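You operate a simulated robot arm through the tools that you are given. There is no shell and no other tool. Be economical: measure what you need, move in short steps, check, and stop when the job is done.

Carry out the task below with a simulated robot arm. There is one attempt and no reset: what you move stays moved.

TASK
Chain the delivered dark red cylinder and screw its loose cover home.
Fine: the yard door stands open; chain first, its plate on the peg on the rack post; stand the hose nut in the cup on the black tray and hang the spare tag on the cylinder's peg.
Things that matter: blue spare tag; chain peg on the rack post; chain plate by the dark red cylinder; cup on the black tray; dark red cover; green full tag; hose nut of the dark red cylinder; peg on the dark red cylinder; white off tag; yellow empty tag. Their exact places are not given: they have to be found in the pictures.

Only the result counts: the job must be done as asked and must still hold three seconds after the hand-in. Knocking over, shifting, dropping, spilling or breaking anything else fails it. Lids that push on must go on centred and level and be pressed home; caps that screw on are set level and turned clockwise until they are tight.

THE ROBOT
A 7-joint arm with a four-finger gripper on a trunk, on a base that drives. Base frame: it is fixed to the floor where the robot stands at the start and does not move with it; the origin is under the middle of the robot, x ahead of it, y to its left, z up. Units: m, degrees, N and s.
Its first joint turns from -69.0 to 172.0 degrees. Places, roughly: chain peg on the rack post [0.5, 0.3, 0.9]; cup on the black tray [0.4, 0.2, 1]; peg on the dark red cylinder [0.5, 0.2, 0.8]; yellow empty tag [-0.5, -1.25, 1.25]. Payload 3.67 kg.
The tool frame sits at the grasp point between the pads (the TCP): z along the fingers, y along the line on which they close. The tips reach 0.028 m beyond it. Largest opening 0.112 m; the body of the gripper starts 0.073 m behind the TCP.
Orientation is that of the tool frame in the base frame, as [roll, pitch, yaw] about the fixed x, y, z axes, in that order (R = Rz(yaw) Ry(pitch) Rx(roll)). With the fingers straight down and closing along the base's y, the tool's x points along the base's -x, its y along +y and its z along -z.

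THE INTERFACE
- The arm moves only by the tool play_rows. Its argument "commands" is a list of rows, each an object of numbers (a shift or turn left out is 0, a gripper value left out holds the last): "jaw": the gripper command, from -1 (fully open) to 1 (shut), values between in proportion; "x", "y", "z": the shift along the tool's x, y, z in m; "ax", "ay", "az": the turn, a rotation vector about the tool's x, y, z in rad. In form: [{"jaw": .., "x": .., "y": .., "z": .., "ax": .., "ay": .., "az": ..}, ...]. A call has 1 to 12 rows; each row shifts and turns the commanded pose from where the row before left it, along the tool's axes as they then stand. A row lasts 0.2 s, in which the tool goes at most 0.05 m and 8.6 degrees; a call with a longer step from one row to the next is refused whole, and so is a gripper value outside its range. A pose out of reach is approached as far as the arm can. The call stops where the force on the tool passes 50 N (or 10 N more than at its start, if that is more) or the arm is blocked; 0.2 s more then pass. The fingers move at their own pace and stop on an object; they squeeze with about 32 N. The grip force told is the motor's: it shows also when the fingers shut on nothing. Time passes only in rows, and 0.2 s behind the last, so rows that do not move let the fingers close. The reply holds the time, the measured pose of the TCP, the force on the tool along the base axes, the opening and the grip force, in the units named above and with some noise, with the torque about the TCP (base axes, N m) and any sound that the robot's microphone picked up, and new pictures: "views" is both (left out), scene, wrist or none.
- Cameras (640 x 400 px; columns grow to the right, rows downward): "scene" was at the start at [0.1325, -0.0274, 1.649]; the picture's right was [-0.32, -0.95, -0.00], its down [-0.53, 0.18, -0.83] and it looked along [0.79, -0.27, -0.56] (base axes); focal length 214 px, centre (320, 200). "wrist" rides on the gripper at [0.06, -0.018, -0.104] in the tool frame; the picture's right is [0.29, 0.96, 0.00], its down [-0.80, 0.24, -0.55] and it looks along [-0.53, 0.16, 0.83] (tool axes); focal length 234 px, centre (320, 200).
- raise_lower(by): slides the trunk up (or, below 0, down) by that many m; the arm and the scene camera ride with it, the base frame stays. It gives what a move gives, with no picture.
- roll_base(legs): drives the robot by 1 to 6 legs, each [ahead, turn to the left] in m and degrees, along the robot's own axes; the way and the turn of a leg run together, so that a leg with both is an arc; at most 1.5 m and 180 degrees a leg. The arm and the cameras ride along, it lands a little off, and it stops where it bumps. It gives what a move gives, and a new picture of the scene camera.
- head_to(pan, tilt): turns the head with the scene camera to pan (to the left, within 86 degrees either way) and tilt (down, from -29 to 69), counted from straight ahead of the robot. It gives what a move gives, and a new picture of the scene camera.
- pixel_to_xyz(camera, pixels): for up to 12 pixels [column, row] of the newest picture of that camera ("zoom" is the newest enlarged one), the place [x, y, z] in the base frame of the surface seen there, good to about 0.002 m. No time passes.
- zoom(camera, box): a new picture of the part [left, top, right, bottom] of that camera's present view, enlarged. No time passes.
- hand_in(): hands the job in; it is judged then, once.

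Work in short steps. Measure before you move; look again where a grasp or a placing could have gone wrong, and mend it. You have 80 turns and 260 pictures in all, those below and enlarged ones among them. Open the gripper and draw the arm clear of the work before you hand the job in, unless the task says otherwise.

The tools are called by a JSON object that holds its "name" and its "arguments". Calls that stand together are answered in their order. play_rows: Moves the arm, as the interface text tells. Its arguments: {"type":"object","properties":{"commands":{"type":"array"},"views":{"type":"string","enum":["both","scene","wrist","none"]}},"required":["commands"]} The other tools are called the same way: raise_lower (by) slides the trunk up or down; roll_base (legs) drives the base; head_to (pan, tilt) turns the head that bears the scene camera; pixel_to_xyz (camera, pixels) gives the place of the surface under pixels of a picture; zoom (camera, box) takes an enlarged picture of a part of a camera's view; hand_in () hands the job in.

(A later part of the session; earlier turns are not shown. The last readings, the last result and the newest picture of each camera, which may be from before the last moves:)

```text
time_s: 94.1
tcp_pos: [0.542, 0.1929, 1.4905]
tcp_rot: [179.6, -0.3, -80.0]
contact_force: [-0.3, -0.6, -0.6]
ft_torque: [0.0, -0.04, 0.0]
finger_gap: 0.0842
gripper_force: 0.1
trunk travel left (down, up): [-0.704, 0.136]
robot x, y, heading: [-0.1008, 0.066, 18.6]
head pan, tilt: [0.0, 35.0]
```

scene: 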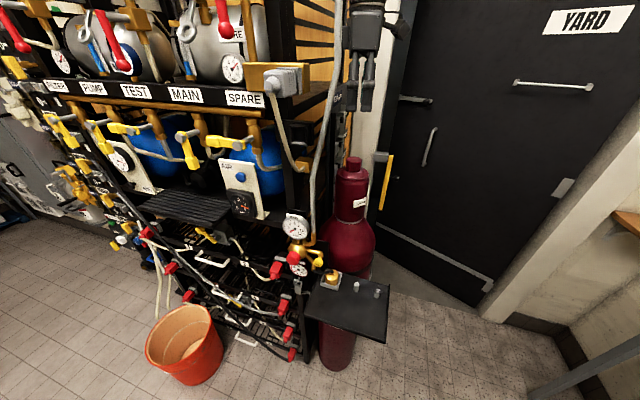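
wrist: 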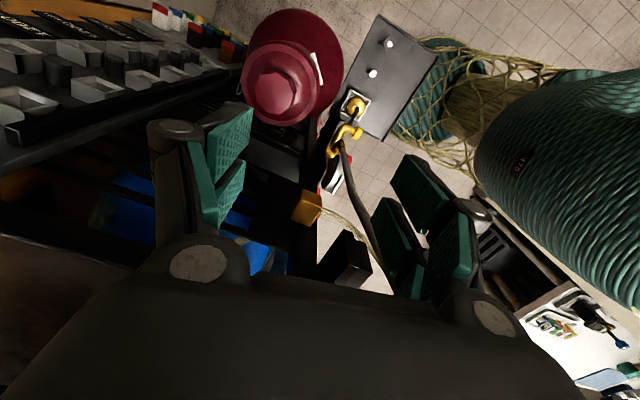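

Measure the knob edges and top in both pictures.

{"name": "zoom", "arguments": {"camera": "scene", "box": [320, 145, 384, 195]}}

{"name": "pixel_to_xyz", "arguments": {"camera": "scene", "pixels": [[353, 158], [347, 159], [359, 159], [353, 167], [346, 165], [361, 165], [353, 171], [337, 172], [368, 172]]}}

{"name": "zoom", "arguments": {"camera": "wrist", "box": [230, 40, 330, 140]}}

{"name": "pixel_to_xyz", "arguments": {"camera": "wrist", "pixels": [[273, 95], [258, 95], [289, 95], [273, 80], [273, 108], [246, 90], [310, 90], [280, 122], [265, 50]]}}

```text
8.00 times, centred on (352, 170) of scene
```

zoom: 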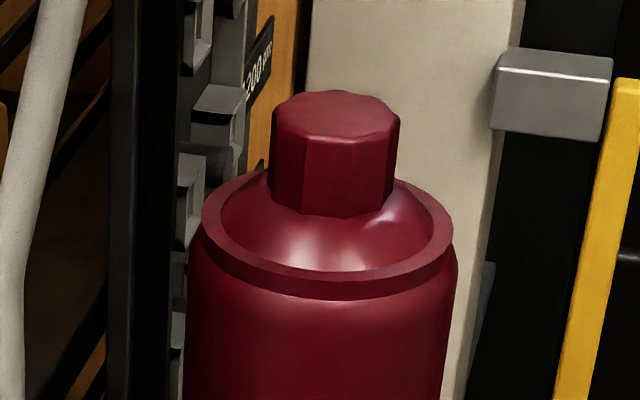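

```text
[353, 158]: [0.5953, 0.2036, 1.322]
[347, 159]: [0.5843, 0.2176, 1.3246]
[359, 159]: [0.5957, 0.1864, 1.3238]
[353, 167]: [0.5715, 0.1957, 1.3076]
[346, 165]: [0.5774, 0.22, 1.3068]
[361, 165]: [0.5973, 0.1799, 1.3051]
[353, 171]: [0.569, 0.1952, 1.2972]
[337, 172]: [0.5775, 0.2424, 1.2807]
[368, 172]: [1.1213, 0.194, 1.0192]
```

```text
4.00 times, centred on (280, 90) of wrist
```

zoom: 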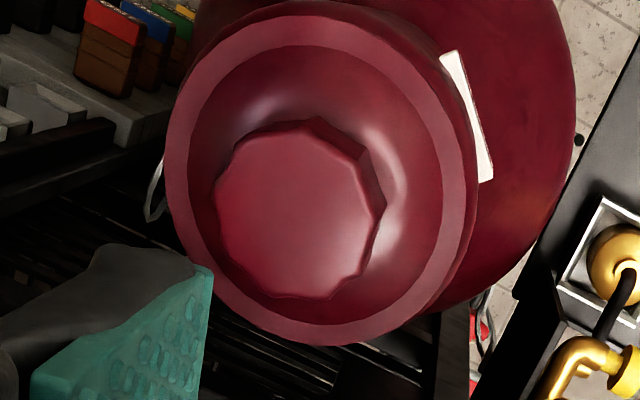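

```text
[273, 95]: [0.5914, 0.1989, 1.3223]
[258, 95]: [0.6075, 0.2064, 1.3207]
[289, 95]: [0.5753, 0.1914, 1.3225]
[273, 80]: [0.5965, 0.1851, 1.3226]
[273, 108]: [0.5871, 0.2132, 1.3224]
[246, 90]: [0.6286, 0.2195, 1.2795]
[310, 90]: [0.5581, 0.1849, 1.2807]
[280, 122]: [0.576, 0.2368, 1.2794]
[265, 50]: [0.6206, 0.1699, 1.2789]
```

Knob centre ≈(0.592,0.198), top z 1.3225, ⌀≈0.049, level. Check the board near it, move above it and pre-rotate counter-clockwise to yaw ≈ −20.

{"name": "pixel_to_xyz", "arguments": {"camera": "scene", "pixels": [[347, 152], [350, 148], [345, 140], [340, 150], [343, 130], [349, 125]]}}

{"name": "play_rows", "arguments": {"commands": [{"y": -0.0501, "x": 0.0038, "jaw": -0.5}, {"az": -0.135}, {"az": -0.135}, {"az": -0.135}, {"az": -0.135}, {"az": -0.135}, {"az": -0.135}, {"az": -0.135}, {"az": -0.105}, {"z": 0.03}, {}], "views": "both"}}

{"name": "zoom", "arguments": {"camera": "wrist", "box": [220, 40, 420, 240]}}

```text
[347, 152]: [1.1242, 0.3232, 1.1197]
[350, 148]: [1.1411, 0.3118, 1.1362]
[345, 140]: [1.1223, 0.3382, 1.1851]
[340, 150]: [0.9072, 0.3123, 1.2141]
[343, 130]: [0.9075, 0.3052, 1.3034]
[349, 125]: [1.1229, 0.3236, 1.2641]
```

```text
refused: row 1 steps farther than a row can; nothing moved
```

```text
2.00 times, centred on (320, 140) of wrist
```

zoom: 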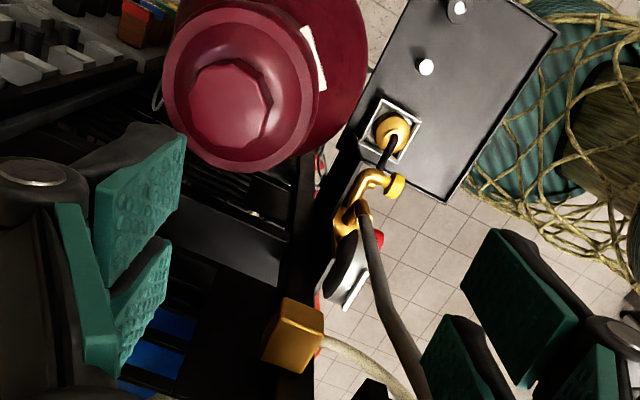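

The board is well away. Resend with a split first step, and descend to above the knob.

{"name": "play_rows", "arguments": {"commands": [{"y": -0.025, "x": 0.002, "jaw": -0.5}, {"y": -0.025, "x": 0.002}, {"az": -0.135}, {"az": -0.135}, {"az": -0.135}, {"az": -0.135}, {"az": -0.135}, {"az": -0.135}, {"az": -0.135}, {"az": -0.1}, {"z": 0.04}, {"z": 0.04}], "views": "both"}}

{"name": "zoom", "arguments": {"camera": "wrist", "box": [220, 40, 420, 240]}}

{"name": "pixel_to_xyz", "arguments": {"camera": "zoom", "pixels": [[320, 100], [320, 150], [280, 130], [360, 130], [320, 180]]}}

```text
time_s: 96.7
tcp_pos: [0.5912, 0.1984, 1.4098]
tcp_rot: [179.6, 0.1, -20.0]
contact_force: [-0.7, 0.2, 0.1]
ft_torque: [-0.01, -0.02, 0.03]
finger_gap: 0.0839
gripper_force: 0.1
trunk travel left (down, up): [-0.704, 0.136]
robot x, y, heading: [-0.1003, 0.0715, 18.6]
head pan, tilt: [0.0, 35.0]
```

scene: 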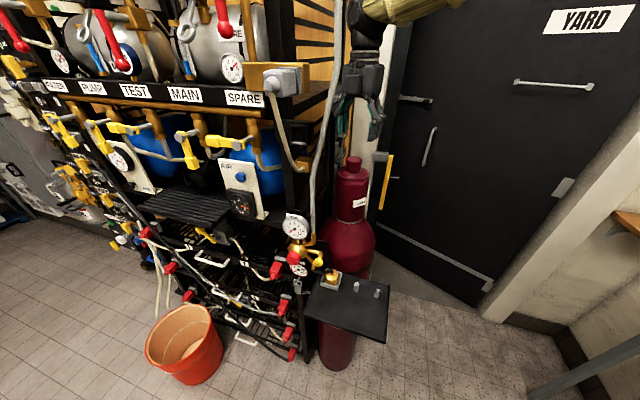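
wrist: 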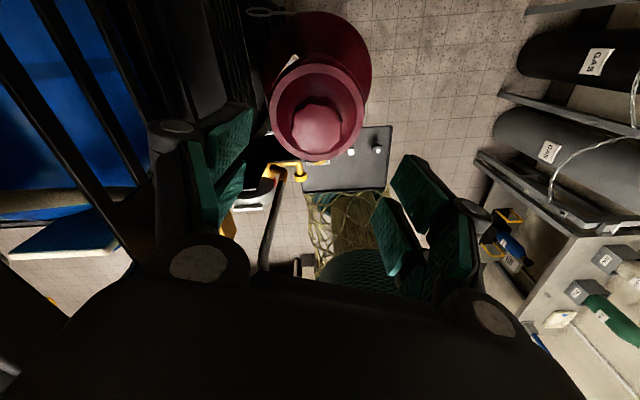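

```text
2.00 times, centred on (320, 140) of wrist
```

zoom: 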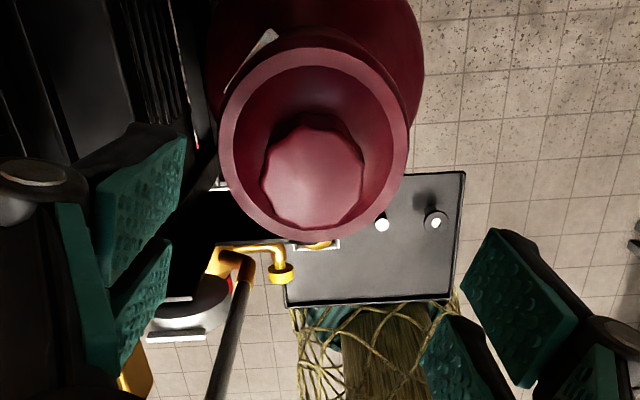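

```text
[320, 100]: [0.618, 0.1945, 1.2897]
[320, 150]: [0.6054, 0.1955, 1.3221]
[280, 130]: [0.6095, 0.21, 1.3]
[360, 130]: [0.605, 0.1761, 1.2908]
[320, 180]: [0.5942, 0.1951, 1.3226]
```

Aligned over the knob. Descend to TCP z 1.326, close and start turning clockwise.

{"name": "play_rows", "arguments": {"commands": [{"z": 0.042, "x": 0.002}, {"z": 0.042}, {}, {"jaw": 1}, {}, {}, {}], "views": "both"}}

{"name": "play_rows", "arguments": {"commands": [{"az": 0.145}, {"az": 0.145}, {"az": 0.145}, {"az": 0.145}, {"az": 0.145}, {"az": 0.145}, {"az": 0.145}, {"az": 0.145}, {}], "views": "both"}}

```text
time_s: 98.3
tcp_pos: [0.5915, 0.1989, 1.3274]
tcp_rot: [179.5, 0.0, -20.2]
contact_force: [8.7, 29.6, 10.4]
ft_torque: [1.22, -0.62, 0.04]
finger_gap: 0.0416
gripper_force: 32.3
trunk travel left (down, up): [-0.704, 0.136]
robot x, y, heading: [-0.1021, 0.0705, 18.6]
head pan, tilt: [0.0, 35.0]
```

scene: 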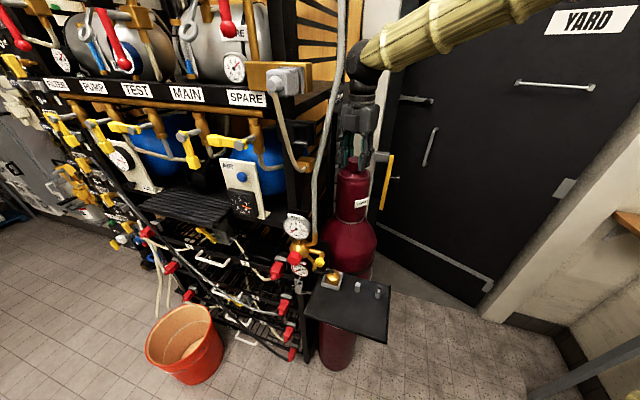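
wrist: 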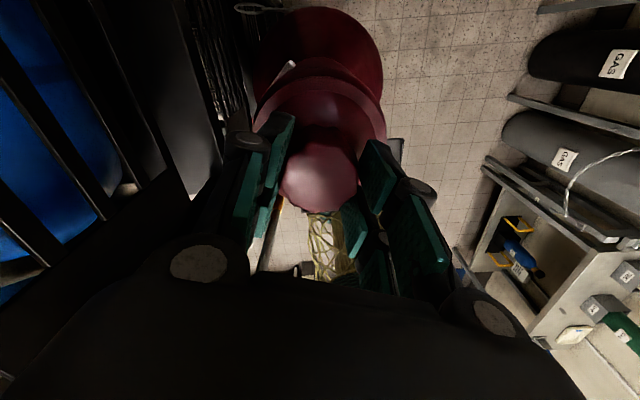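

```text
time_s: 100.3
tcp_pos: [0.5935, 0.1989, 1.3258]
tcp_rot: [179.7, -0.8, -86.8]
contact_force: [14.8, 17.2, 15.2]
ft_torque: [0.06, -0.6, -0.03]
finger_gap: 0.0411
gripper_force: 31.9
trunk travel left (down, up): [-0.704, 0.136]
robot x, y, heading: [-0.1003, 0.0678, 19.0]
head pan, tilt: [0.0, 35.0]
```

scene: 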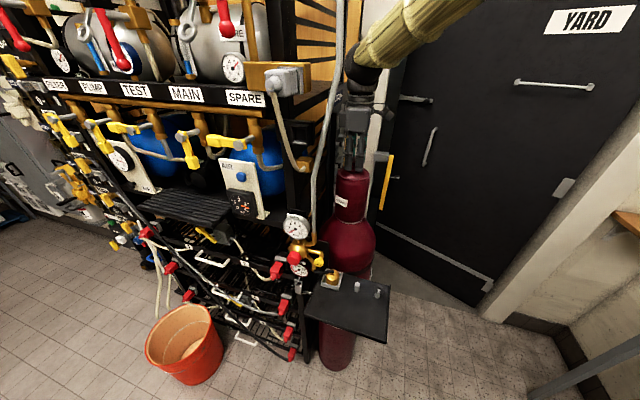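
wrist: 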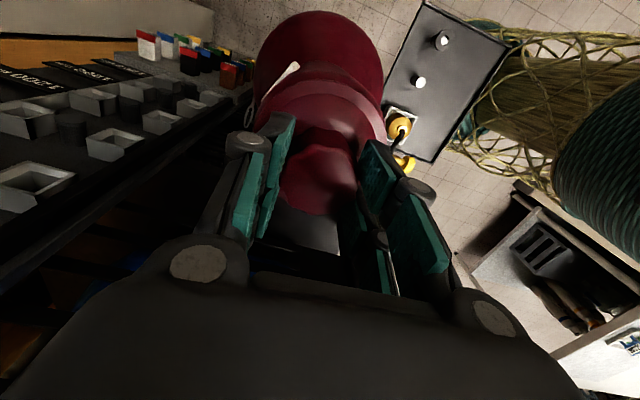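

The label moved left in the scene, so the cover turns with the grip. Continue clockwise.

{"name": "play_rows", "arguments": {"commands": [{"az": 0.145}, {"az": 0.145}, {"az": 0.145}, {"az": 0.145}, {"az": 0.145}, {"az": 0.145}, {"az": 0.145}, {"az": 0.145}, {"az": 0.145}, {"az": 0.145}, {"az": 0.145}, {"az": 0.145}], "views": "none"}}

{"name": "play_rows", "arguments": {"commands": [{"az": 0.145}, {"az": 0.145}, {"az": 0.145}, {"az": 0.145}, {}], "views": "both"}}

```text
time_s: 102.9
tcp_pos: [0.5933, 0.2001, 1.3265]
tcp_rot: [-179.5, -0.2, 173.5]
contact_force: [-1.1, 16.3, -1.2]
ft_torque: [0.03, -0.25, 0.54]
finger_gap: 0.041
gripper_force: 31.8
trunk travel left (down, up): [-0.704, 0.136]
robot x, y, heading: [-0.1017, 0.0702, 18.7]
head pan, tilt: [0.0, 35.0]
```

```text
time_s: 104.1
tcp_pos: [0.5945, 0.1998, 1.3269]
tcp_rot: [-179.4, 0.0, 140.2]
contact_force: [4.4, 24.1, 18.4]
ft_torque: [1.07, 0.19, 0.12]
finger_gap: 0.0407
gripper_force: 31.9
trunk travel left (down, up): [-0.704, 0.136]
robot x, y, heading: [-0.103, 0.0709, 18.6]
head pan, tilt: [0.0, 35.0]
```

scene: 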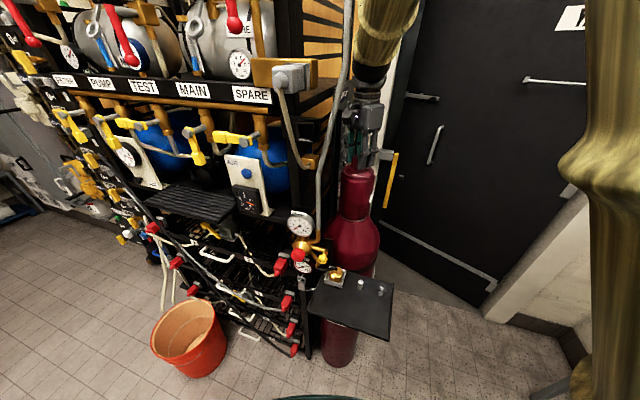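
wrist: 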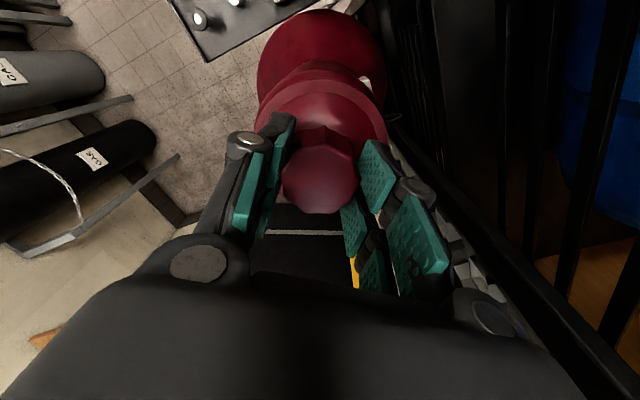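

Label position relative to the jaws changed in the last stroke (wrist (365,85)), so the grip slipped near the end – perhaps tight. I test: another short turn while reading torque.

{"name": "play_rows", "arguments": {"commands": [{"az": 0.1}, {"az": 0.1}], "views": "wrist"}}

{"name": "play_rows", "arguments": {"commands": [{"az": 0.1}, {"az": 0.1}], "views": "wrist"}}

```text
time_s: 104.7
tcp_pos: [0.5936, 0.1997, 1.3233]
tcp_rot: [-179.2, -1.4, 128.4]
contact_force: [-9.8, 45.7, 5.7]
ft_torque: [1.47, 0.17, 0.77]
finger_gap: 0.0418
gripper_force: 31.8
trunk travel left (down, up): [-0.704, 0.136]
robot x, y, heading: [-0.1016, 0.0661, 18.7]
head pan, tilt: [0.0, 35.0]
```

wrist: 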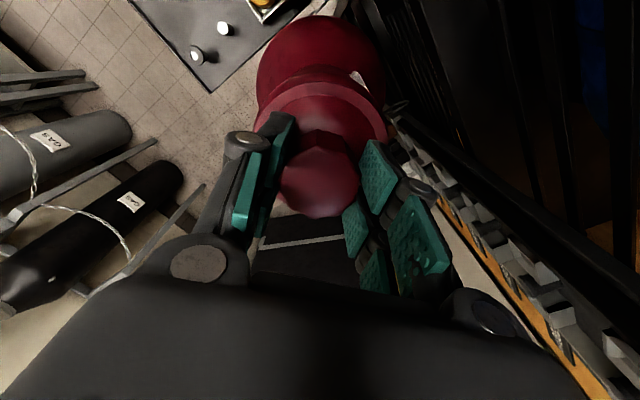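

```text
time_s: 105.3
tcp_pos: [0.6006, 0.1874, 1.3261]
tcp_rot: [-179.4, -3.0, 116.5]
contact_force: [-0.5, 23.1, -16.0]
ft_torque: [0.35, -0.05, 0.1]
finger_gap: 0.0432
gripper_force: 31.9
trunk travel left (down, up): [-0.704, 0.136]
robot x, y, heading: [-0.0993, 0.0678, 18.4]
head pan, tilt: [0.0, 35.0]
```

wrist: 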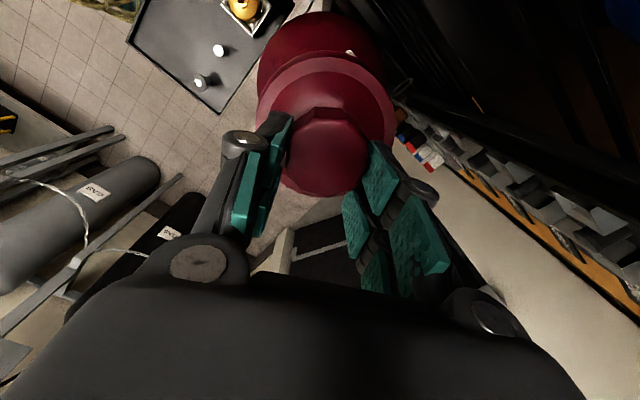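

The arm is at the end of its comfortable range. Release, lift, rotate back to yaw ≈ −60, regrip and turn again while reading the torque.

{"name": "play_rows", "arguments": {"commands": [{"jaw": -0.3}, {}, {"z": -0.04}, {"az": -0.145}, {"az": -0.145}, {"az": -0.145}, {"az": -0.145}, {"az": -0.145}, {"az": -0.145}, {"az": -0.145}, {"az": -0.145}, {"az": -0.145}], "views": "none"}}

{"name": "play_rows", "arguments": {"commands": [{"az": -0.145}, {"az": -0.145}, {"az": -0.145}, {"az": -0.145}, {"az": -0.145}, {"az": -0.145}, {"az": -0.145}, {"az": -0.145}, {"az": -0.145}, {"az": -0.145}, {"az": -0.145}, {"az": -0.145}], "views": "both"}}

{"name": "zoom", "arguments": {"camera": "scene", "box": [310, 150, 406, 230]}}

{"name": "pixel_to_xyz", "arguments": {"camera": "wrist", "pixels": [[320, 130], [320, 140], [310, 150], [330, 120]]}}

```text
time_s: 107.9
tcp_pos: [0.5927, 0.1972, 1.3666]
tcp_rot: [-179.7, -0.4, -167.6]
contact_force: [0.1, -0.8, 0.1]
ft_torque: [0.02, 0.02, -0.01]
finger_gap: 0.0727
gripper_force: 0.1
trunk travel left (down, up): [-0.704, 0.136]
robot x, y, heading: [-0.1048, 0.0709, 18.4]
head pan, tilt: [0.0, 35.0]
```

```text
time_s: 110.5
tcp_pos: [0.594, 0.1972, 1.366]
tcp_rot: [179.6, -0.2, -67.9]
contact_force: [0.1, -0.6, 0.5]
ft_torque: [0.0, 0.03, 0.02]
finger_gap: 0.0726
gripper_force: 0.0
trunk travel left (down, up): [-0.704, 0.136]
robot x, y, heading: [-0.1018, 0.0695, 18.6]
head pan, tilt: [0.0, 35.0]
```

scene: 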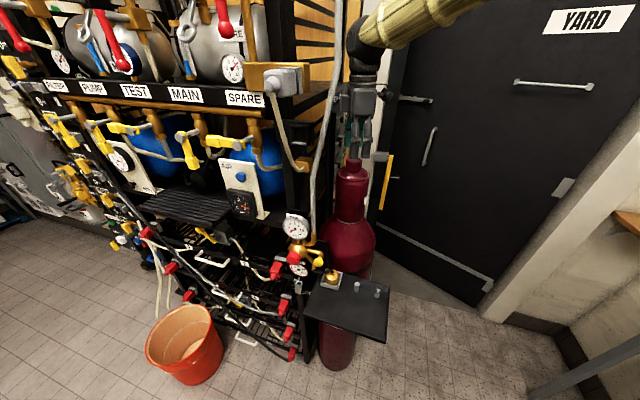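
wrist: 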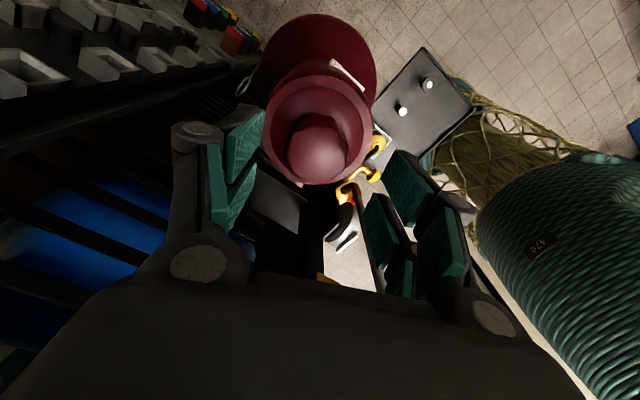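

```text
5.00 times, centred on (358, 190) of scene
```

zoom: 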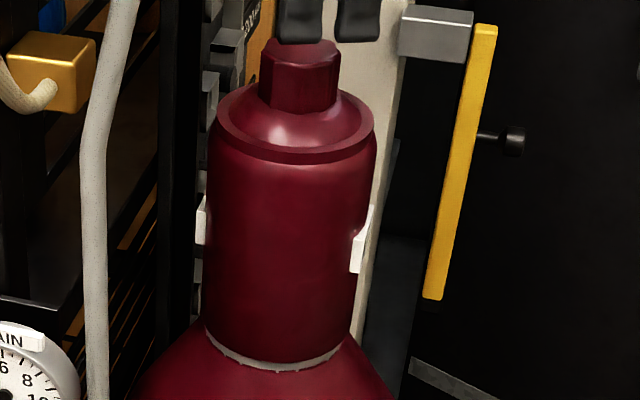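

```text
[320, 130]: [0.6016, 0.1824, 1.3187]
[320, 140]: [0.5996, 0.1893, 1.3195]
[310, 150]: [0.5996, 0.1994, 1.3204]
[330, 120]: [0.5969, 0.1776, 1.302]
```

Cover went down ~3 mm and is level. Regrip and turn another ~80° clockwise, watching torque and labels.

{"name": "play_rows", "arguments": {"commands": [{"z": 0.042}, {}, {"jaw": 1}, {}, {}, {}], "views": "none"}}

{"name": "play_rows", "arguments": {"commands": [{"az": 0.145}, {"az": 0.145}, {"az": 0.145}, {"az": 0.145}], "views": "scene"}}

{"name": "play_rows", "arguments": {"commands": [{"az": 0.145}, {"az": 0.145}, {"az": 0.145}, {"az": 0.145}], "views": "scene"}}

{"name": "play_rows", "arguments": {"commands": [{"az": 0.145}, {"az": 0.145}, {"az": 0.145}], "views": "both"}}

```text
time_s: 111.9
tcp_pos: [0.5939, 0.1984, 1.3247]
tcp_rot: [179.5, -0.3, -67.9]
contact_force: [11.2, 6.7, 9.8]
ft_torque: [0.47, -0.33, 0.0]
finger_gap: 0.0409
gripper_force: 31.8
trunk travel left (down, up): [-0.704, 0.136]
robot x, y, heading: [-0.0983, 0.0704, 18.5]
head pan, tilt: [0.0, 35.0]
```

```text
time_s: 112.9
tcp_pos: [0.592, 0.1977, 1.3233]
tcp_rot: [179.7, -0.6, -101.5]
contact_force: [1.6, 5.2, -0.7]
ft_torque: [-0.16, -0.03, 0.54]
finger_gap: 0.0424
gripper_force: 32.1
trunk travel left (down, up): [-0.704, 0.136]
robot x, y, heading: [-0.1034, 0.0731, 18.2]
head pan, tilt: [0.0, 35.0]
```

scene: 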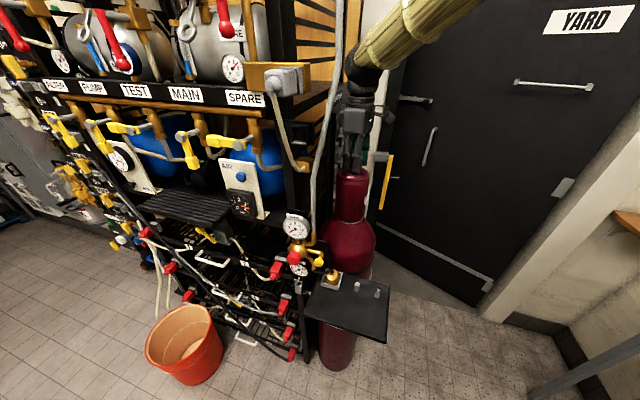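

```text
time_s: 113.9
tcp_pos: [0.59, 0.1967, 1.3247]
tcp_rot: [-179.8, -0.7, -134.6]
contact_force: [-14.7, 3.4, -0.9]
ft_torque: [-0.54, 0.49, 0.46]
finger_gap: 0.0418
gripper_force: 31.6
trunk travel left (down, up): [-0.704, 0.136]
robot x, y, heading: [-0.1022, 0.0708, 18.4]
head pan, tilt: [0.0, 35.0]
```

scene: 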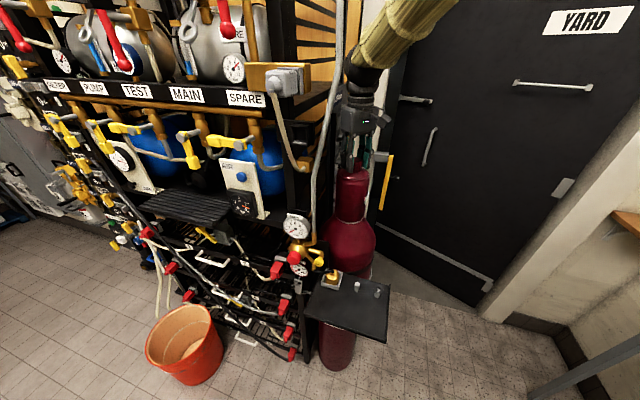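

```text
time_s: 114.7
tcp_pos: [0.5923, 0.1996, 1.3239]
tcp_rot: [-179.6, -0.4, -159.6]
contact_force: [-10.2, 13.2, 0.8]
ft_torque: [0.06, -0.01, 0.35]
finger_gap: 0.0418
gripper_force: 31.5
trunk travel left (down, up): [-0.704, 0.136]
robot x, y, heading: [-0.1034, 0.0666, 18.5]
head pan, tilt: [0.0, 35.0]
```

scene: 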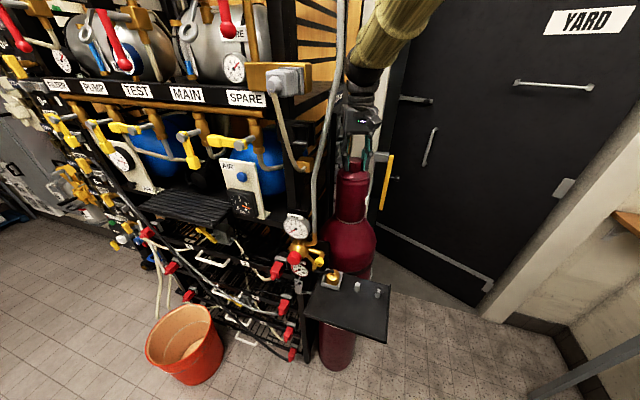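
wrist: 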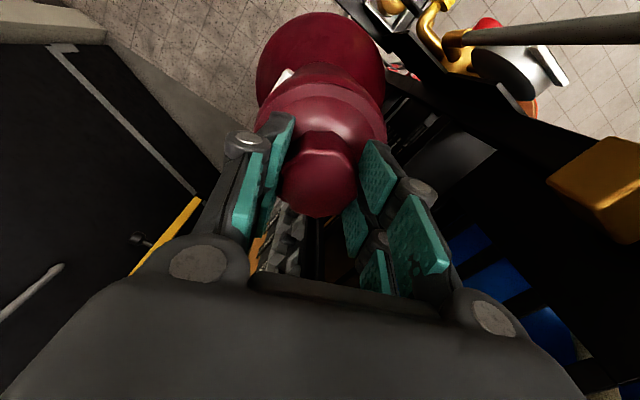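

Labels never came round to the front in a further 92°, and torque built to ~0.5 N·m with jaws slipping: the cover is tight. Release, lift, retract, and turn the tool level for the tag; then drive toward the tag board.

{"name": "play_rows", "arguments": {"commands": [{"jaw": -0.3}, {}, {"z": -0.05}, {"z": -0.05}, {"x": 0.05}, {"x": 0.05}, {"x": 0.05}, {"x": 0.05}, {"ay": -0.14}, {"ay": -0.14}, {"ay": -0.14}, {"ay": -0.14}], "views": "none"}}

{"name": "play_rows", "arguments": {"commands": [{"ay": -0.145}, {"ay": -0.145}, {"ay": -0.145}, {"ay": -0.145}, {"ay": -0.145}, {"ay": -0.145}, {"ay": -0.14}, {"jaw": 0.1}], "views": "scene"}}

{"name": "roll_base", "arguments": {"legs": [[0, -130.5], [0.453, 0], [0, 22]]}}

{"name": "head_to", "arguments": {"pan": 5, "tilt": 20}}

{"name": "play_rows", "arguments": {"commands": [{}], "views": "wrist"}}

```text
time_s: 117.3
tcp_pos: [0.4065, 0.1266, 1.4266]
tcp_rot: [-179.7, 31.9, -159.3]
contact_force: [0.7, 0.2, 0.0]
ft_torque: [0.04, 0.0, -0.04]
finger_gap: 0.0728
gripper_force: 0.1
trunk travel left (down, up): [-0.704, 0.136]
robot x, y, heading: [-0.1014, 0.0672, 18.4]
head pan, tilt: [0.0, 35.0]
```

```text
time_s: 119.1
tcp_pos: [0.4531, 0.1742, 1.4885]
tcp_rot: [-151.0, 89.5, -130.4]
contact_force: [-0.2, -0.6, 0.1]
ft_torque: [0.01, 0.01, 0.01]
finger_gap: 0.0504
gripper_force: 0.0
out of reach, approached as far as the arm can: row 4, 5, 6, 7
trunk travel left (down, up): [-0.704, 0.136]
robot x, y, heading: [-0.1033, 0.0699, 18.4]
head pan, tilt: [0.0, 35.0]
```

scene: 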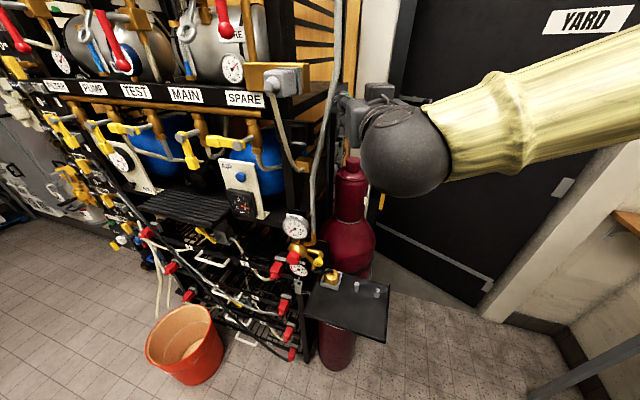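

```text
time_s: 128.3
tcp_pos: [-0.3305, -0.9193, 1.4867]
tcp_rot: [-150.2, 89.2, 122.7]
contact_force: [-0.2, 0.0, 0.3]
ft_torque: [-0.03, 0.02, 0.0]
finger_gap: 0.0506
gripper_force: 0.1
trunk travel left (down, up): [-0.704, 0.136]
robot x, y, heading: [-0.2678, -0.3587, -88.7]
head pan, tilt: [0.0, 35.0]
```

scene: 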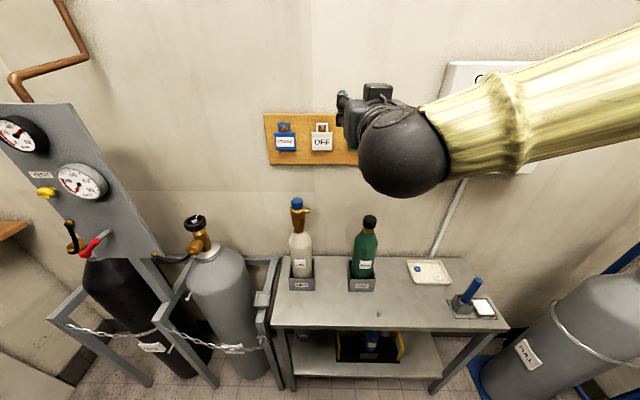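

```text
time_s: 129.1
tcp_pos: [-0.3316, -0.9208, 1.4879]
tcp_rot: [-151.3, 89.4, 121.9]
contact_force: [-0.8, -0.3, -0.7]
ft_torque: [0.01, -0.01, -0.03]
finger_gap: 0.0506
gripper_force: 0.2
trunk travel left (down, up): [-0.704, 0.136]
robot x, y, heading: [-0.2658, -0.3613, -88.9]
head pan, tilt: [5.0, 20.0]
```

scene: 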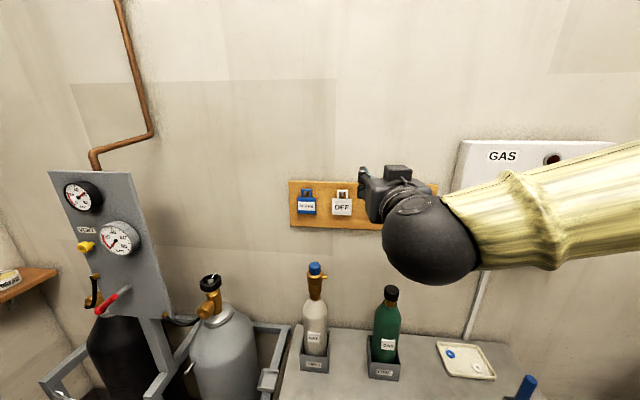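

```text
time_s: 129.5
tcp_pos: [-0.3322, -0.9196, 1.4863]
tcp_rot: [-150.5, 89.3, 122.5]
contact_force: [0.0, -0.9, -0.1]
ft_torque: [0.0, -0.01, 0.03]
finger_gap: 0.0505
gripper_force: 0.1
trunk travel left (down, up): [-0.704, 0.136]
robot x, y, heading: [-0.2613, -0.3594, -89.0]
head pan, tilt: [5.0, 20.0]
```

wrist: 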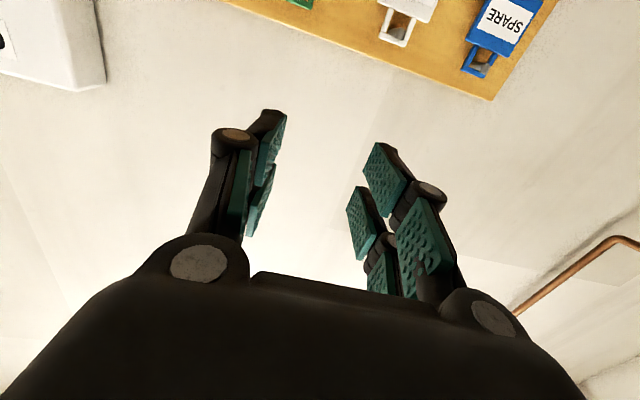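

In front of the board; measure the blue SPARE tag and its peg.

{"name": "zoom", "arguments": {"camera": "scene", "box": [282, 175, 346, 225]}}

{"name": "pixel_to_xyz", "arguments": {"camera": "scene", "pixels": [[306, 192], [306, 197], [306, 205], [306, 213], [298, 206], [315, 206], [302, 195], [311, 195], [341, 207], [333, 207]]}}

{"name": "zoom", "arguments": {"camera": "wrist", "box": [440, 0, 560, 100]}}

{"name": "pixel_to_xyz", "arguments": {"camera": "wrist", "pixels": [[502, 18], [490, 40], [480, 60], [474, 72], [483, 60], [468, 45], [515, 48], [525, 15], [465, 65], [493, 70]]}}

```text
8.00 times, centred on (314, 200) of scene
```

zoom: 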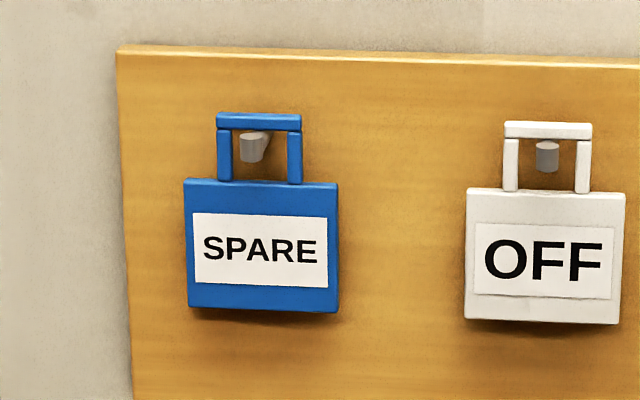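

```text
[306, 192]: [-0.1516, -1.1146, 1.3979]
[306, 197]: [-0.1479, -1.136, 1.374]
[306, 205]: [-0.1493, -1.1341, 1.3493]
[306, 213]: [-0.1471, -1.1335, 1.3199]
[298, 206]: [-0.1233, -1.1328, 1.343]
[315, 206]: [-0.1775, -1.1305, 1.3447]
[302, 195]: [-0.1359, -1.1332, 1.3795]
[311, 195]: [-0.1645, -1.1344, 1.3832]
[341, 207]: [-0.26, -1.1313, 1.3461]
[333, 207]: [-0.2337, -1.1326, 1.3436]
```

```text
4.00 times, centred on (500, 50) of wrist
```

zoom: 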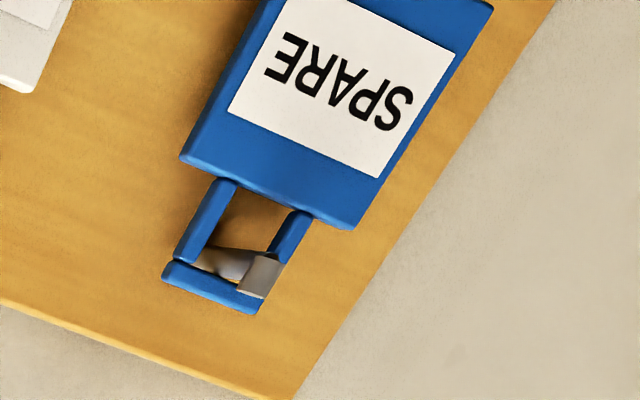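

```text
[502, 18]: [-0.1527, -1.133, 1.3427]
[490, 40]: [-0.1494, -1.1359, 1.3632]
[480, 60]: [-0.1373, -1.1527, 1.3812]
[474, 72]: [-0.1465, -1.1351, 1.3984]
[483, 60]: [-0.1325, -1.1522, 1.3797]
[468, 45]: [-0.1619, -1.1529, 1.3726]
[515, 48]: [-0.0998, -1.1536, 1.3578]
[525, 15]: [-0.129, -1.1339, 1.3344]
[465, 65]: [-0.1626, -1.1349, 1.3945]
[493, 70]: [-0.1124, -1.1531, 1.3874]
```

Tag body: centre x −0.149, width 0.055, z 1.317–1.366, front y −1.133. Lower the trunk 0.15, line up and stop 6 cm short to check.

{"name": "raise_lower", "arguments": {"by": -0.15}}

{"name": "play_rows", "arguments": {"commands": [{"jaw": -0.45, "ax": 0.05, "y": 0.045}, {"y": 0.046}, {"y": 0.046}, {"y": 0.046}, {"z": 0.045}, {"z": 0.045}, {"z": 0.04}, {}], "views": "wrist"}}

```text
time_s: 131.3
tcp_pos: [-0.3302, -0.9195, 1.3376]
tcp_rot: [-150.2, 89.4, 123.0]
contact_force: [-0.2, 0.0, -1.0]
ft_torque: [0.0, 0.01, -0.01]
finger_gap: 0.0505
gripper_force: 0.0
trunk travel left (down, up): [-0.554, 0.286]
robot x, y, heading: [-0.2683, -0.3592, -88.7]
head pan, tilt: [5.0, 20.0]
```

```text
time_s: 133.1
tcp_pos: [-0.1486, -1.0462, 1.3357]
tcp_rot: [-141.0, 89.4, 129.0]
contact_force: [-0.1, 0.2, 0.3]
ft_torque: [0.0, -0.02, -0.03]
finger_gap: 0.0811
gripper_force: 0.0
trunk travel left (down, up): [-0.554, 0.286]
robot x, y, heading: [-0.2679, -0.3614, -89.1]
head pan, tilt: [5.0, 20.0]
```

wrist: 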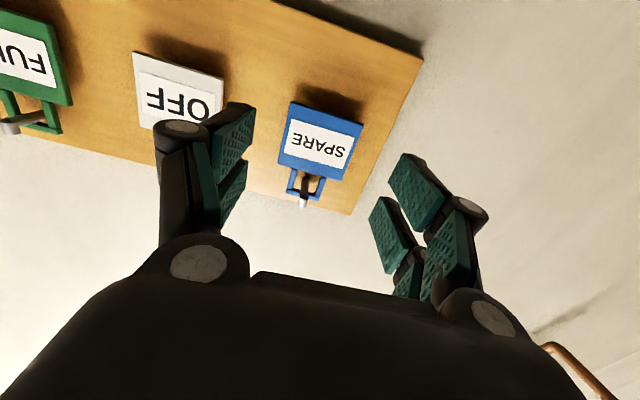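

Well aligned. Advance 68 mm, close on the tag body, lift 8 mm and draw it off its peg.

{"name": "play_rows", "arguments": {"commands": [{"z": 0.035}, {"z": 0.033}, {}, {"jaw": 1}, {}, {}, {}], "views": "wrist"}}

{"name": "play_rows", "arguments": {"commands": [{"x": -0.008}, {}, {"z": -0.02}, {"z": -0.03}, {"z": -0.04}, {"z": -0.04}], "views": "wrist"}}

{"name": "zoom", "arguments": {"camera": "wrist", "box": [230, 60, 410, 260]}}

```text
time_s: 134.7
tcp_pos: [-0.1482, -1.1155, 1.3357]
tcp_rot: [-146.4, 89.4, 123.7]
contact_force: [0.8, -1.9, 4.6]
ft_torque: [0.02, -0.01, 0.02]
finger_gap: 0.0611
gripper_force: 31.5
trunk travel left (down, up): [-0.554, 0.286]
robot x, y, heading: [-0.2691, -0.358, -89.0]
head pan, tilt: [5.0, 20.0]
```

wrist: 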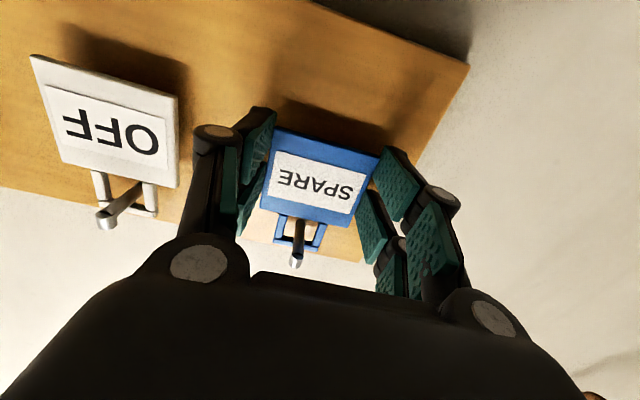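

```text
time_s: 136.1
tcp_pos: [-0.1476, -0.9831, 1.3434]
tcp_rot: [-144.4, 89.5, 125.7]
contact_force: [-0.5, -0.3, -0.4]
ft_torque: [0.0, 0.0, 0.02]
finger_gap: 0.0611
gripper_force: 31.6
trunk travel left (down, up): [-0.554, 0.286]
robot x, y, heading: [-0.265, -0.3594, -89.1]
head pan, tilt: [5.0, 20.0]
```

wrist: 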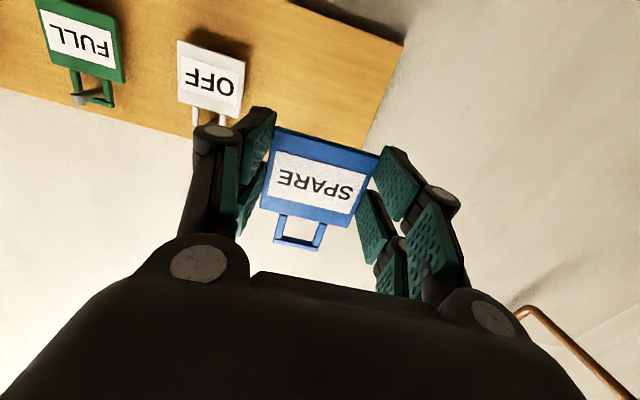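

```text
2.00 times, centred on (320, 160) of wrist
```

zoom: 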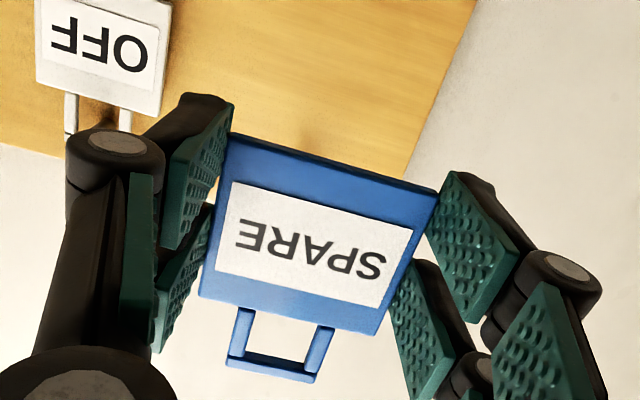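

Tag held squarely. Measure eye relative to the hand, then drive back to the cylinder, lower the trunk, and roll in under the tray.

{"name": "pixel_to_xyz", "arguments": {"camera": "zoom", "pixels": [[272, 358], [270, 366], [240, 335], [318, 350], [290, 316], [300, 280], [225, 200], [425, 230]]}}

{"name": "roll_base", "arguments": {"legs": [[-0.36, 0], [0, 89], [-0.13, 0]]}}

{"name": "raise_lower", "arguments": {"by": -0.53}}

{"name": "roll_base", "arguments": {"legs": [[0.1, 0]]}}

{"name": "head_to", "arguments": {"pan": 22, "tilt": 15}}

{"name": "play_rows", "arguments": {"commands": [{}], "views": "wrist"}}

```text
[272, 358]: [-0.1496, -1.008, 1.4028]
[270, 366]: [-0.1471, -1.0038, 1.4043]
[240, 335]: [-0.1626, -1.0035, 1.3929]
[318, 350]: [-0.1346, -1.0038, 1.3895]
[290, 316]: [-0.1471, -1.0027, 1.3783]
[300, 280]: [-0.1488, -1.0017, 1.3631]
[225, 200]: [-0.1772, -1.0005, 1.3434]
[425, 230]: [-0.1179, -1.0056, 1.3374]
```

```text
time_s: 143.1
tcp_pos: [0.2235, 0.1089, 1.3448]
tcp_rot: [-139.9, 89.6, -141.3]
contact_force: [-1.0, 0.9, 0.3]
ft_torque: [-0.01, 0.03, 0.05]
finger_gap: 0.061
gripper_force: 32.4
trunk travel left (down, up): [-0.554, 0.286]
robot x, y, heading: [-0.4038, 0.0067, -0.3]
head pan, tilt: [5.0, 20.0]
```

scene: 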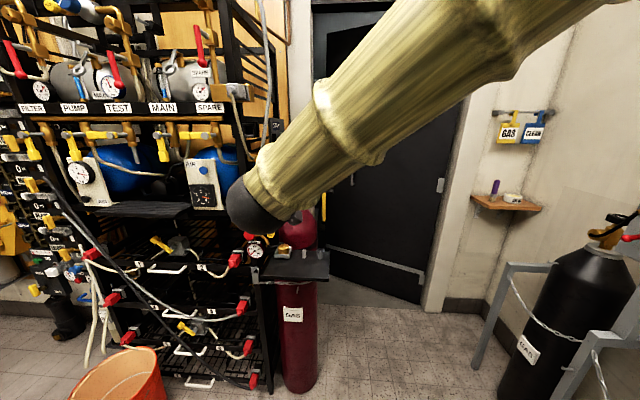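

```text
refused: -0.53 is not a number from -0.4 to 0.4
```

```text
time_s: 144.2
tcp_pos: [0.3287, 0.1093, 1.3421]
tcp_rot: [-151.4, 89.3, -152.7]
contact_force: [0.0, -0.3, -1.2]
ft_torque: [0.02, -0.04, 0.0]
finger_gap: 0.0611
gripper_force: 32.0
trunk travel left (down, up): [-0.554, 0.286]
robot x, y, heading: [-0.3035, 0.0044, -0.2]
head pan, tilt: [5.0, 20.0]
```

scene: 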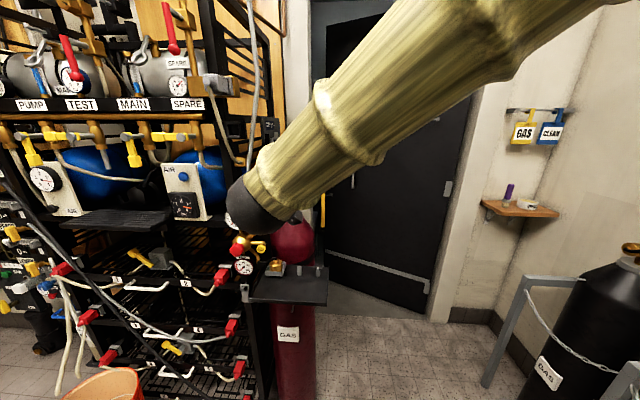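

```text
time_s: 145.0
tcp_pos: [0.3262, 0.1095, 1.3426]
tcp_rot: [-148.2, 89.3, -149.6]
contact_force: [-0.1, 0.6, 0.2]
ft_torque: [-0.01, 0.0, 0.0]
finger_gap: 0.0613
gripper_force: 31.8
trunk travel left (down, up): [-0.554, 0.286]
robot x, y, heading: [-0.3036, 0.0053, -0.5]
head pan, tilt: [22.0, 15.0]
```

scene: 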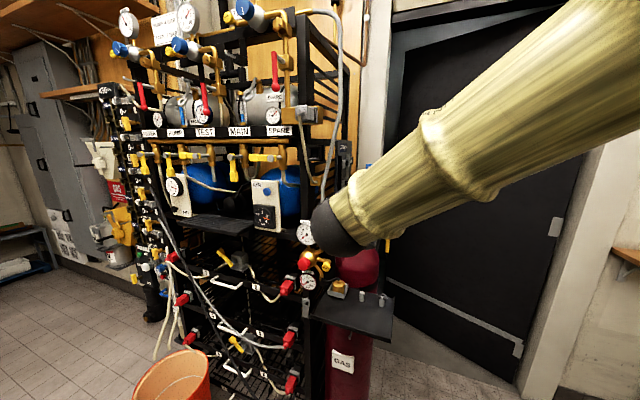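

```text
time_s: 145.4
tcp_pos: [0.3257, 0.1088, 1.3437]
tcp_rot: [-147.8, 89.4, -149.0]
contact_force: [-0.6, 0.6, -0.7]
ft_torque: [0.0, 0.0, 0.03]
finger_gap: 0.0609
gripper_force: 32.0
trunk travel left (down, up): [-0.554, 0.286]
robot x, y, heading: [-0.2997, 0.0041, -0.8]
head pan, tilt: [22.0, 15.0]
```

wrist: 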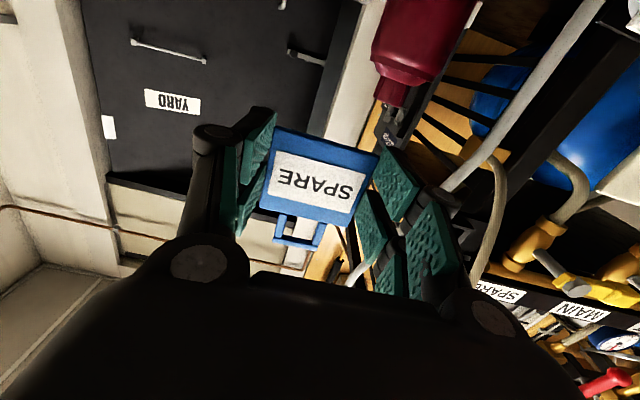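

Redo the lowering properly: back out 0.1, lower 0.53 in two parts, roll in, and bring the tag in front of the cylinder's peg (TCP about (0.41,0.1685,0.7185)).

{"name": "roll_base", "arguments": {"legs": [[-0.1, 0]]}}

{"name": "raise_lower", "arguments": {"by": -0.4}}

{"name": "raise_lower", "arguments": {"by": -0.13}}

{"name": "roll_base", "arguments": {"legs": [[0.1, 0]]}}

{"name": "play_rows", "arguments": {"commands": [{"y": 0.03}, {"y": 0.029}, {"x": 0.031}, {"x": 0.031}, {"x": 0.031}, {"z": 0.03}, {"z": 0.03}, {}], "views": "wrist"}}

{"name": "zoom", "arguments": {"camera": "wrist", "box": [230, 100, 410, 260]}}

```text
time_s: 146.6
tcp_pos: [0.2224, 0.1096, 1.3446]
tcp_rot: [-141.3, 89.4, -142.6]
contact_force: [-0.7, -0.4, -0.2]
ft_torque: [0.03, 0.08, 0.0]
finger_gap: 0.0613
gripper_force: 31.9
trunk travel left (down, up): [-0.554, 0.286]
robot x, y, heading: [-0.4032, 0.0042, -0.5]
head pan, tilt: [22.0, 15.0]
```

scene: 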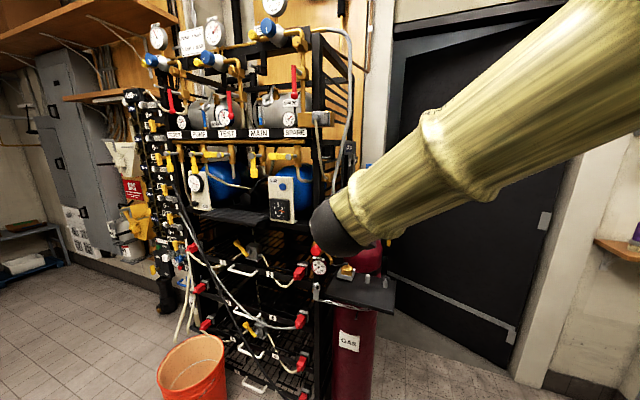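

```text
time_s: 150.4
tcp_pos: [0.2244, 0.1105, 0.9432]
tcp_rot: [-146.5, 89.4, -147.8]
contact_force: [0.9, -0.3, -0.2]
ft_torque: [-0.02, -0.01, 0.0]
finger_gap: 0.061
gripper_force: 32.3
trunk travel left (down, up): [-0.154, 0.686]
robot x, y, heading: [-0.4041, 0.0069, -0.3]
head pan, tilt: [22.0, 15.0]
```

```text
time_s: 152.0
tcp_pos: [0.226, 0.1086, 0.814]
tcp_rot: [-146.5, 89.3, -147.9]
contact_force: [0.2, -0.9, -0.3]
ft_torque: [-0.01, 0.0, 0.01]
finger_gap: 0.0612
gripper_force: 31.9
trunk travel left (down, up): [-0.024, 0.816]
robot x, y, heading: [-0.3998, 0.0099, -0.1]
head pan, tilt: [22.0, 15.0]
```

```text
time_s: 153.1
tcp_pos: [0.3257, 0.1094, 0.8142]
tcp_rot: [-146.0, 89.4, -147.4]
contact_force: [0.0, -0.3, 0.2]
ft_torque: [-0.01, 0.0, -0.03]
finger_gap: 0.0612
gripper_force: 31.9
trunk travel left (down, up): [-0.024, 0.816]
robot x, y, heading: [-0.3009, 0.0068, -0.5]
head pan, tilt: [22.0, 15.0]
```

scene: 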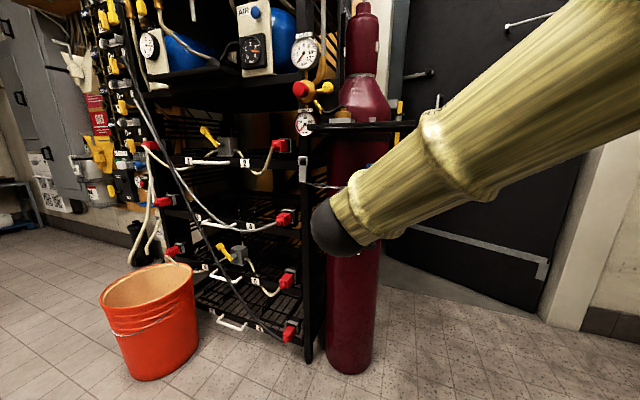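

```text
time_s: 154.9
tcp_pos: [0.3858, 0.1642, 0.7188]
tcp_rot: [-145.3, 89.3, -146.6]
contact_force: [-0.1, 0.5, 0.5]
ft_torque: [0.03, 0.04, -0.03]
finger_gap: 0.0609
gripper_force: 31.4
trunk travel left (down, up): [-0.024, 0.816]
robot x, y, heading: [-0.3042, 0.0041, -0.7]
head pan, tilt: [22.0, 15.0]
```

wrist: 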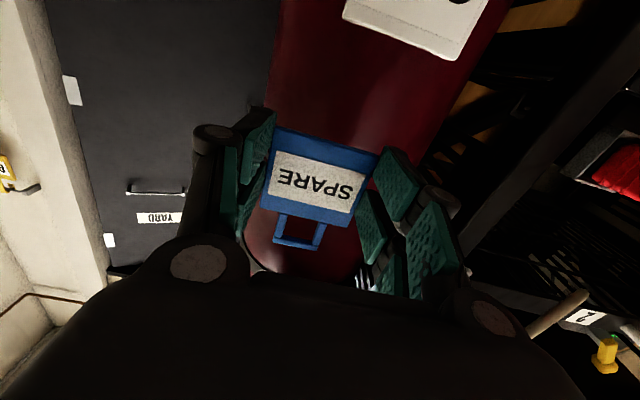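

```text
2.50 times, centred on (320, 180) of wrist
5 turns are left
```

zoom: 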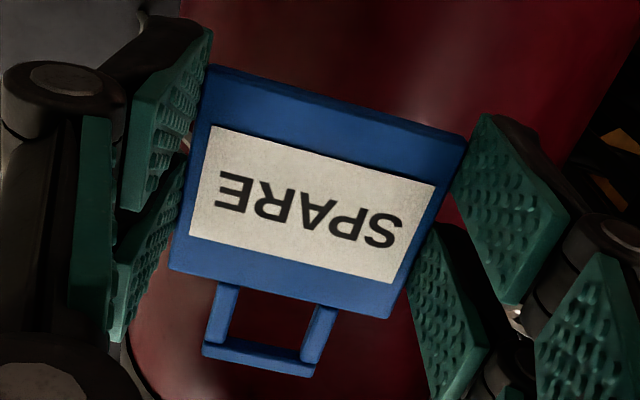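

Correct y by +4.5 mm and yaw slightly, advance to just short of the peg tip, and measure tip versus eye.

{"name": "play_rows", "arguments": {"commands": [{"y": 0.0045, "ax": -0.022}, {"z": 0.013}, {"z": 0.014}, {}], "views": "wrist"}}

{"name": "zoom", "arguments": {"camera": "wrist", "box": [260, 190, 360, 260]}}

{"name": "pixel_to_xyz", "arguments": {"camera": "wrist", "pixels": [[300, 225], [302, 228], [298, 222], [304, 232], [297, 230], [300, 219], [306, 225], [297, 243], [298, 240], [300, 215]]}}

```text
time_s: 155.9
tcp_pos: [0.415, 0.1698, 0.7199]
tcp_rot: [-148.2, 89.4, -148.2]
contact_force: [1.1, -0.2, -0.1]
ft_torque: [0.01, 0.0, 0.01]
finger_gap: 0.0612
gripper_force: 31.5
trunk travel left (down, up): [-0.024, 0.816]
robot x, y, heading: [-0.3054, 0.0064, -0.6]
head pan, tilt: [22.0, 15.0]
```

wrist: 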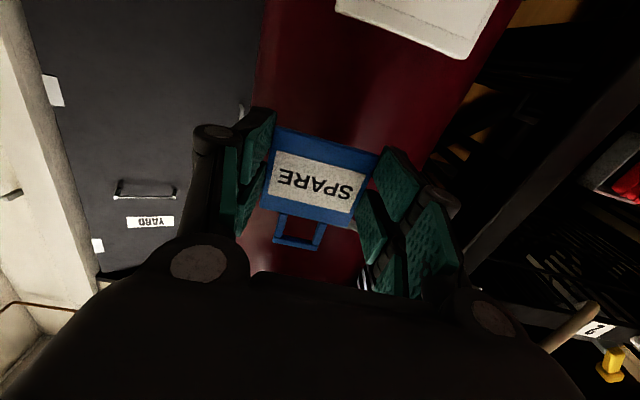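

```text
5.71 times, centred on (310, 225) of wrist
```

zoom: 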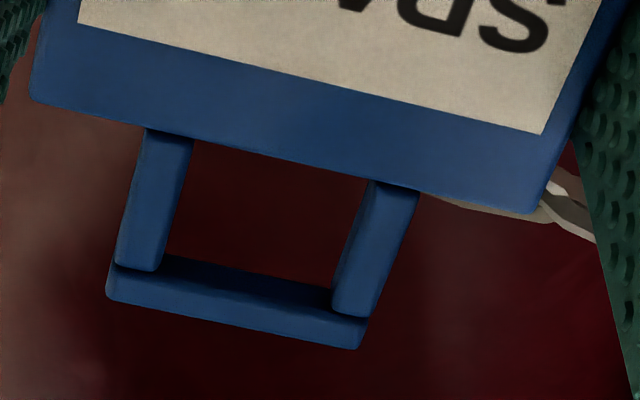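

```text
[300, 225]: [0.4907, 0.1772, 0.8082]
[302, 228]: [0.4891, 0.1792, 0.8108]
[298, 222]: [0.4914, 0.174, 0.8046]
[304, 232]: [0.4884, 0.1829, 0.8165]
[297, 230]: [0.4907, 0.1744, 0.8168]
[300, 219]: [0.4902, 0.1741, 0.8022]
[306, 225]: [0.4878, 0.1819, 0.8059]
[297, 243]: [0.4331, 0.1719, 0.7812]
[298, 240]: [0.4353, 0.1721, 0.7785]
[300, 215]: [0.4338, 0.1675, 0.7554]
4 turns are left
```

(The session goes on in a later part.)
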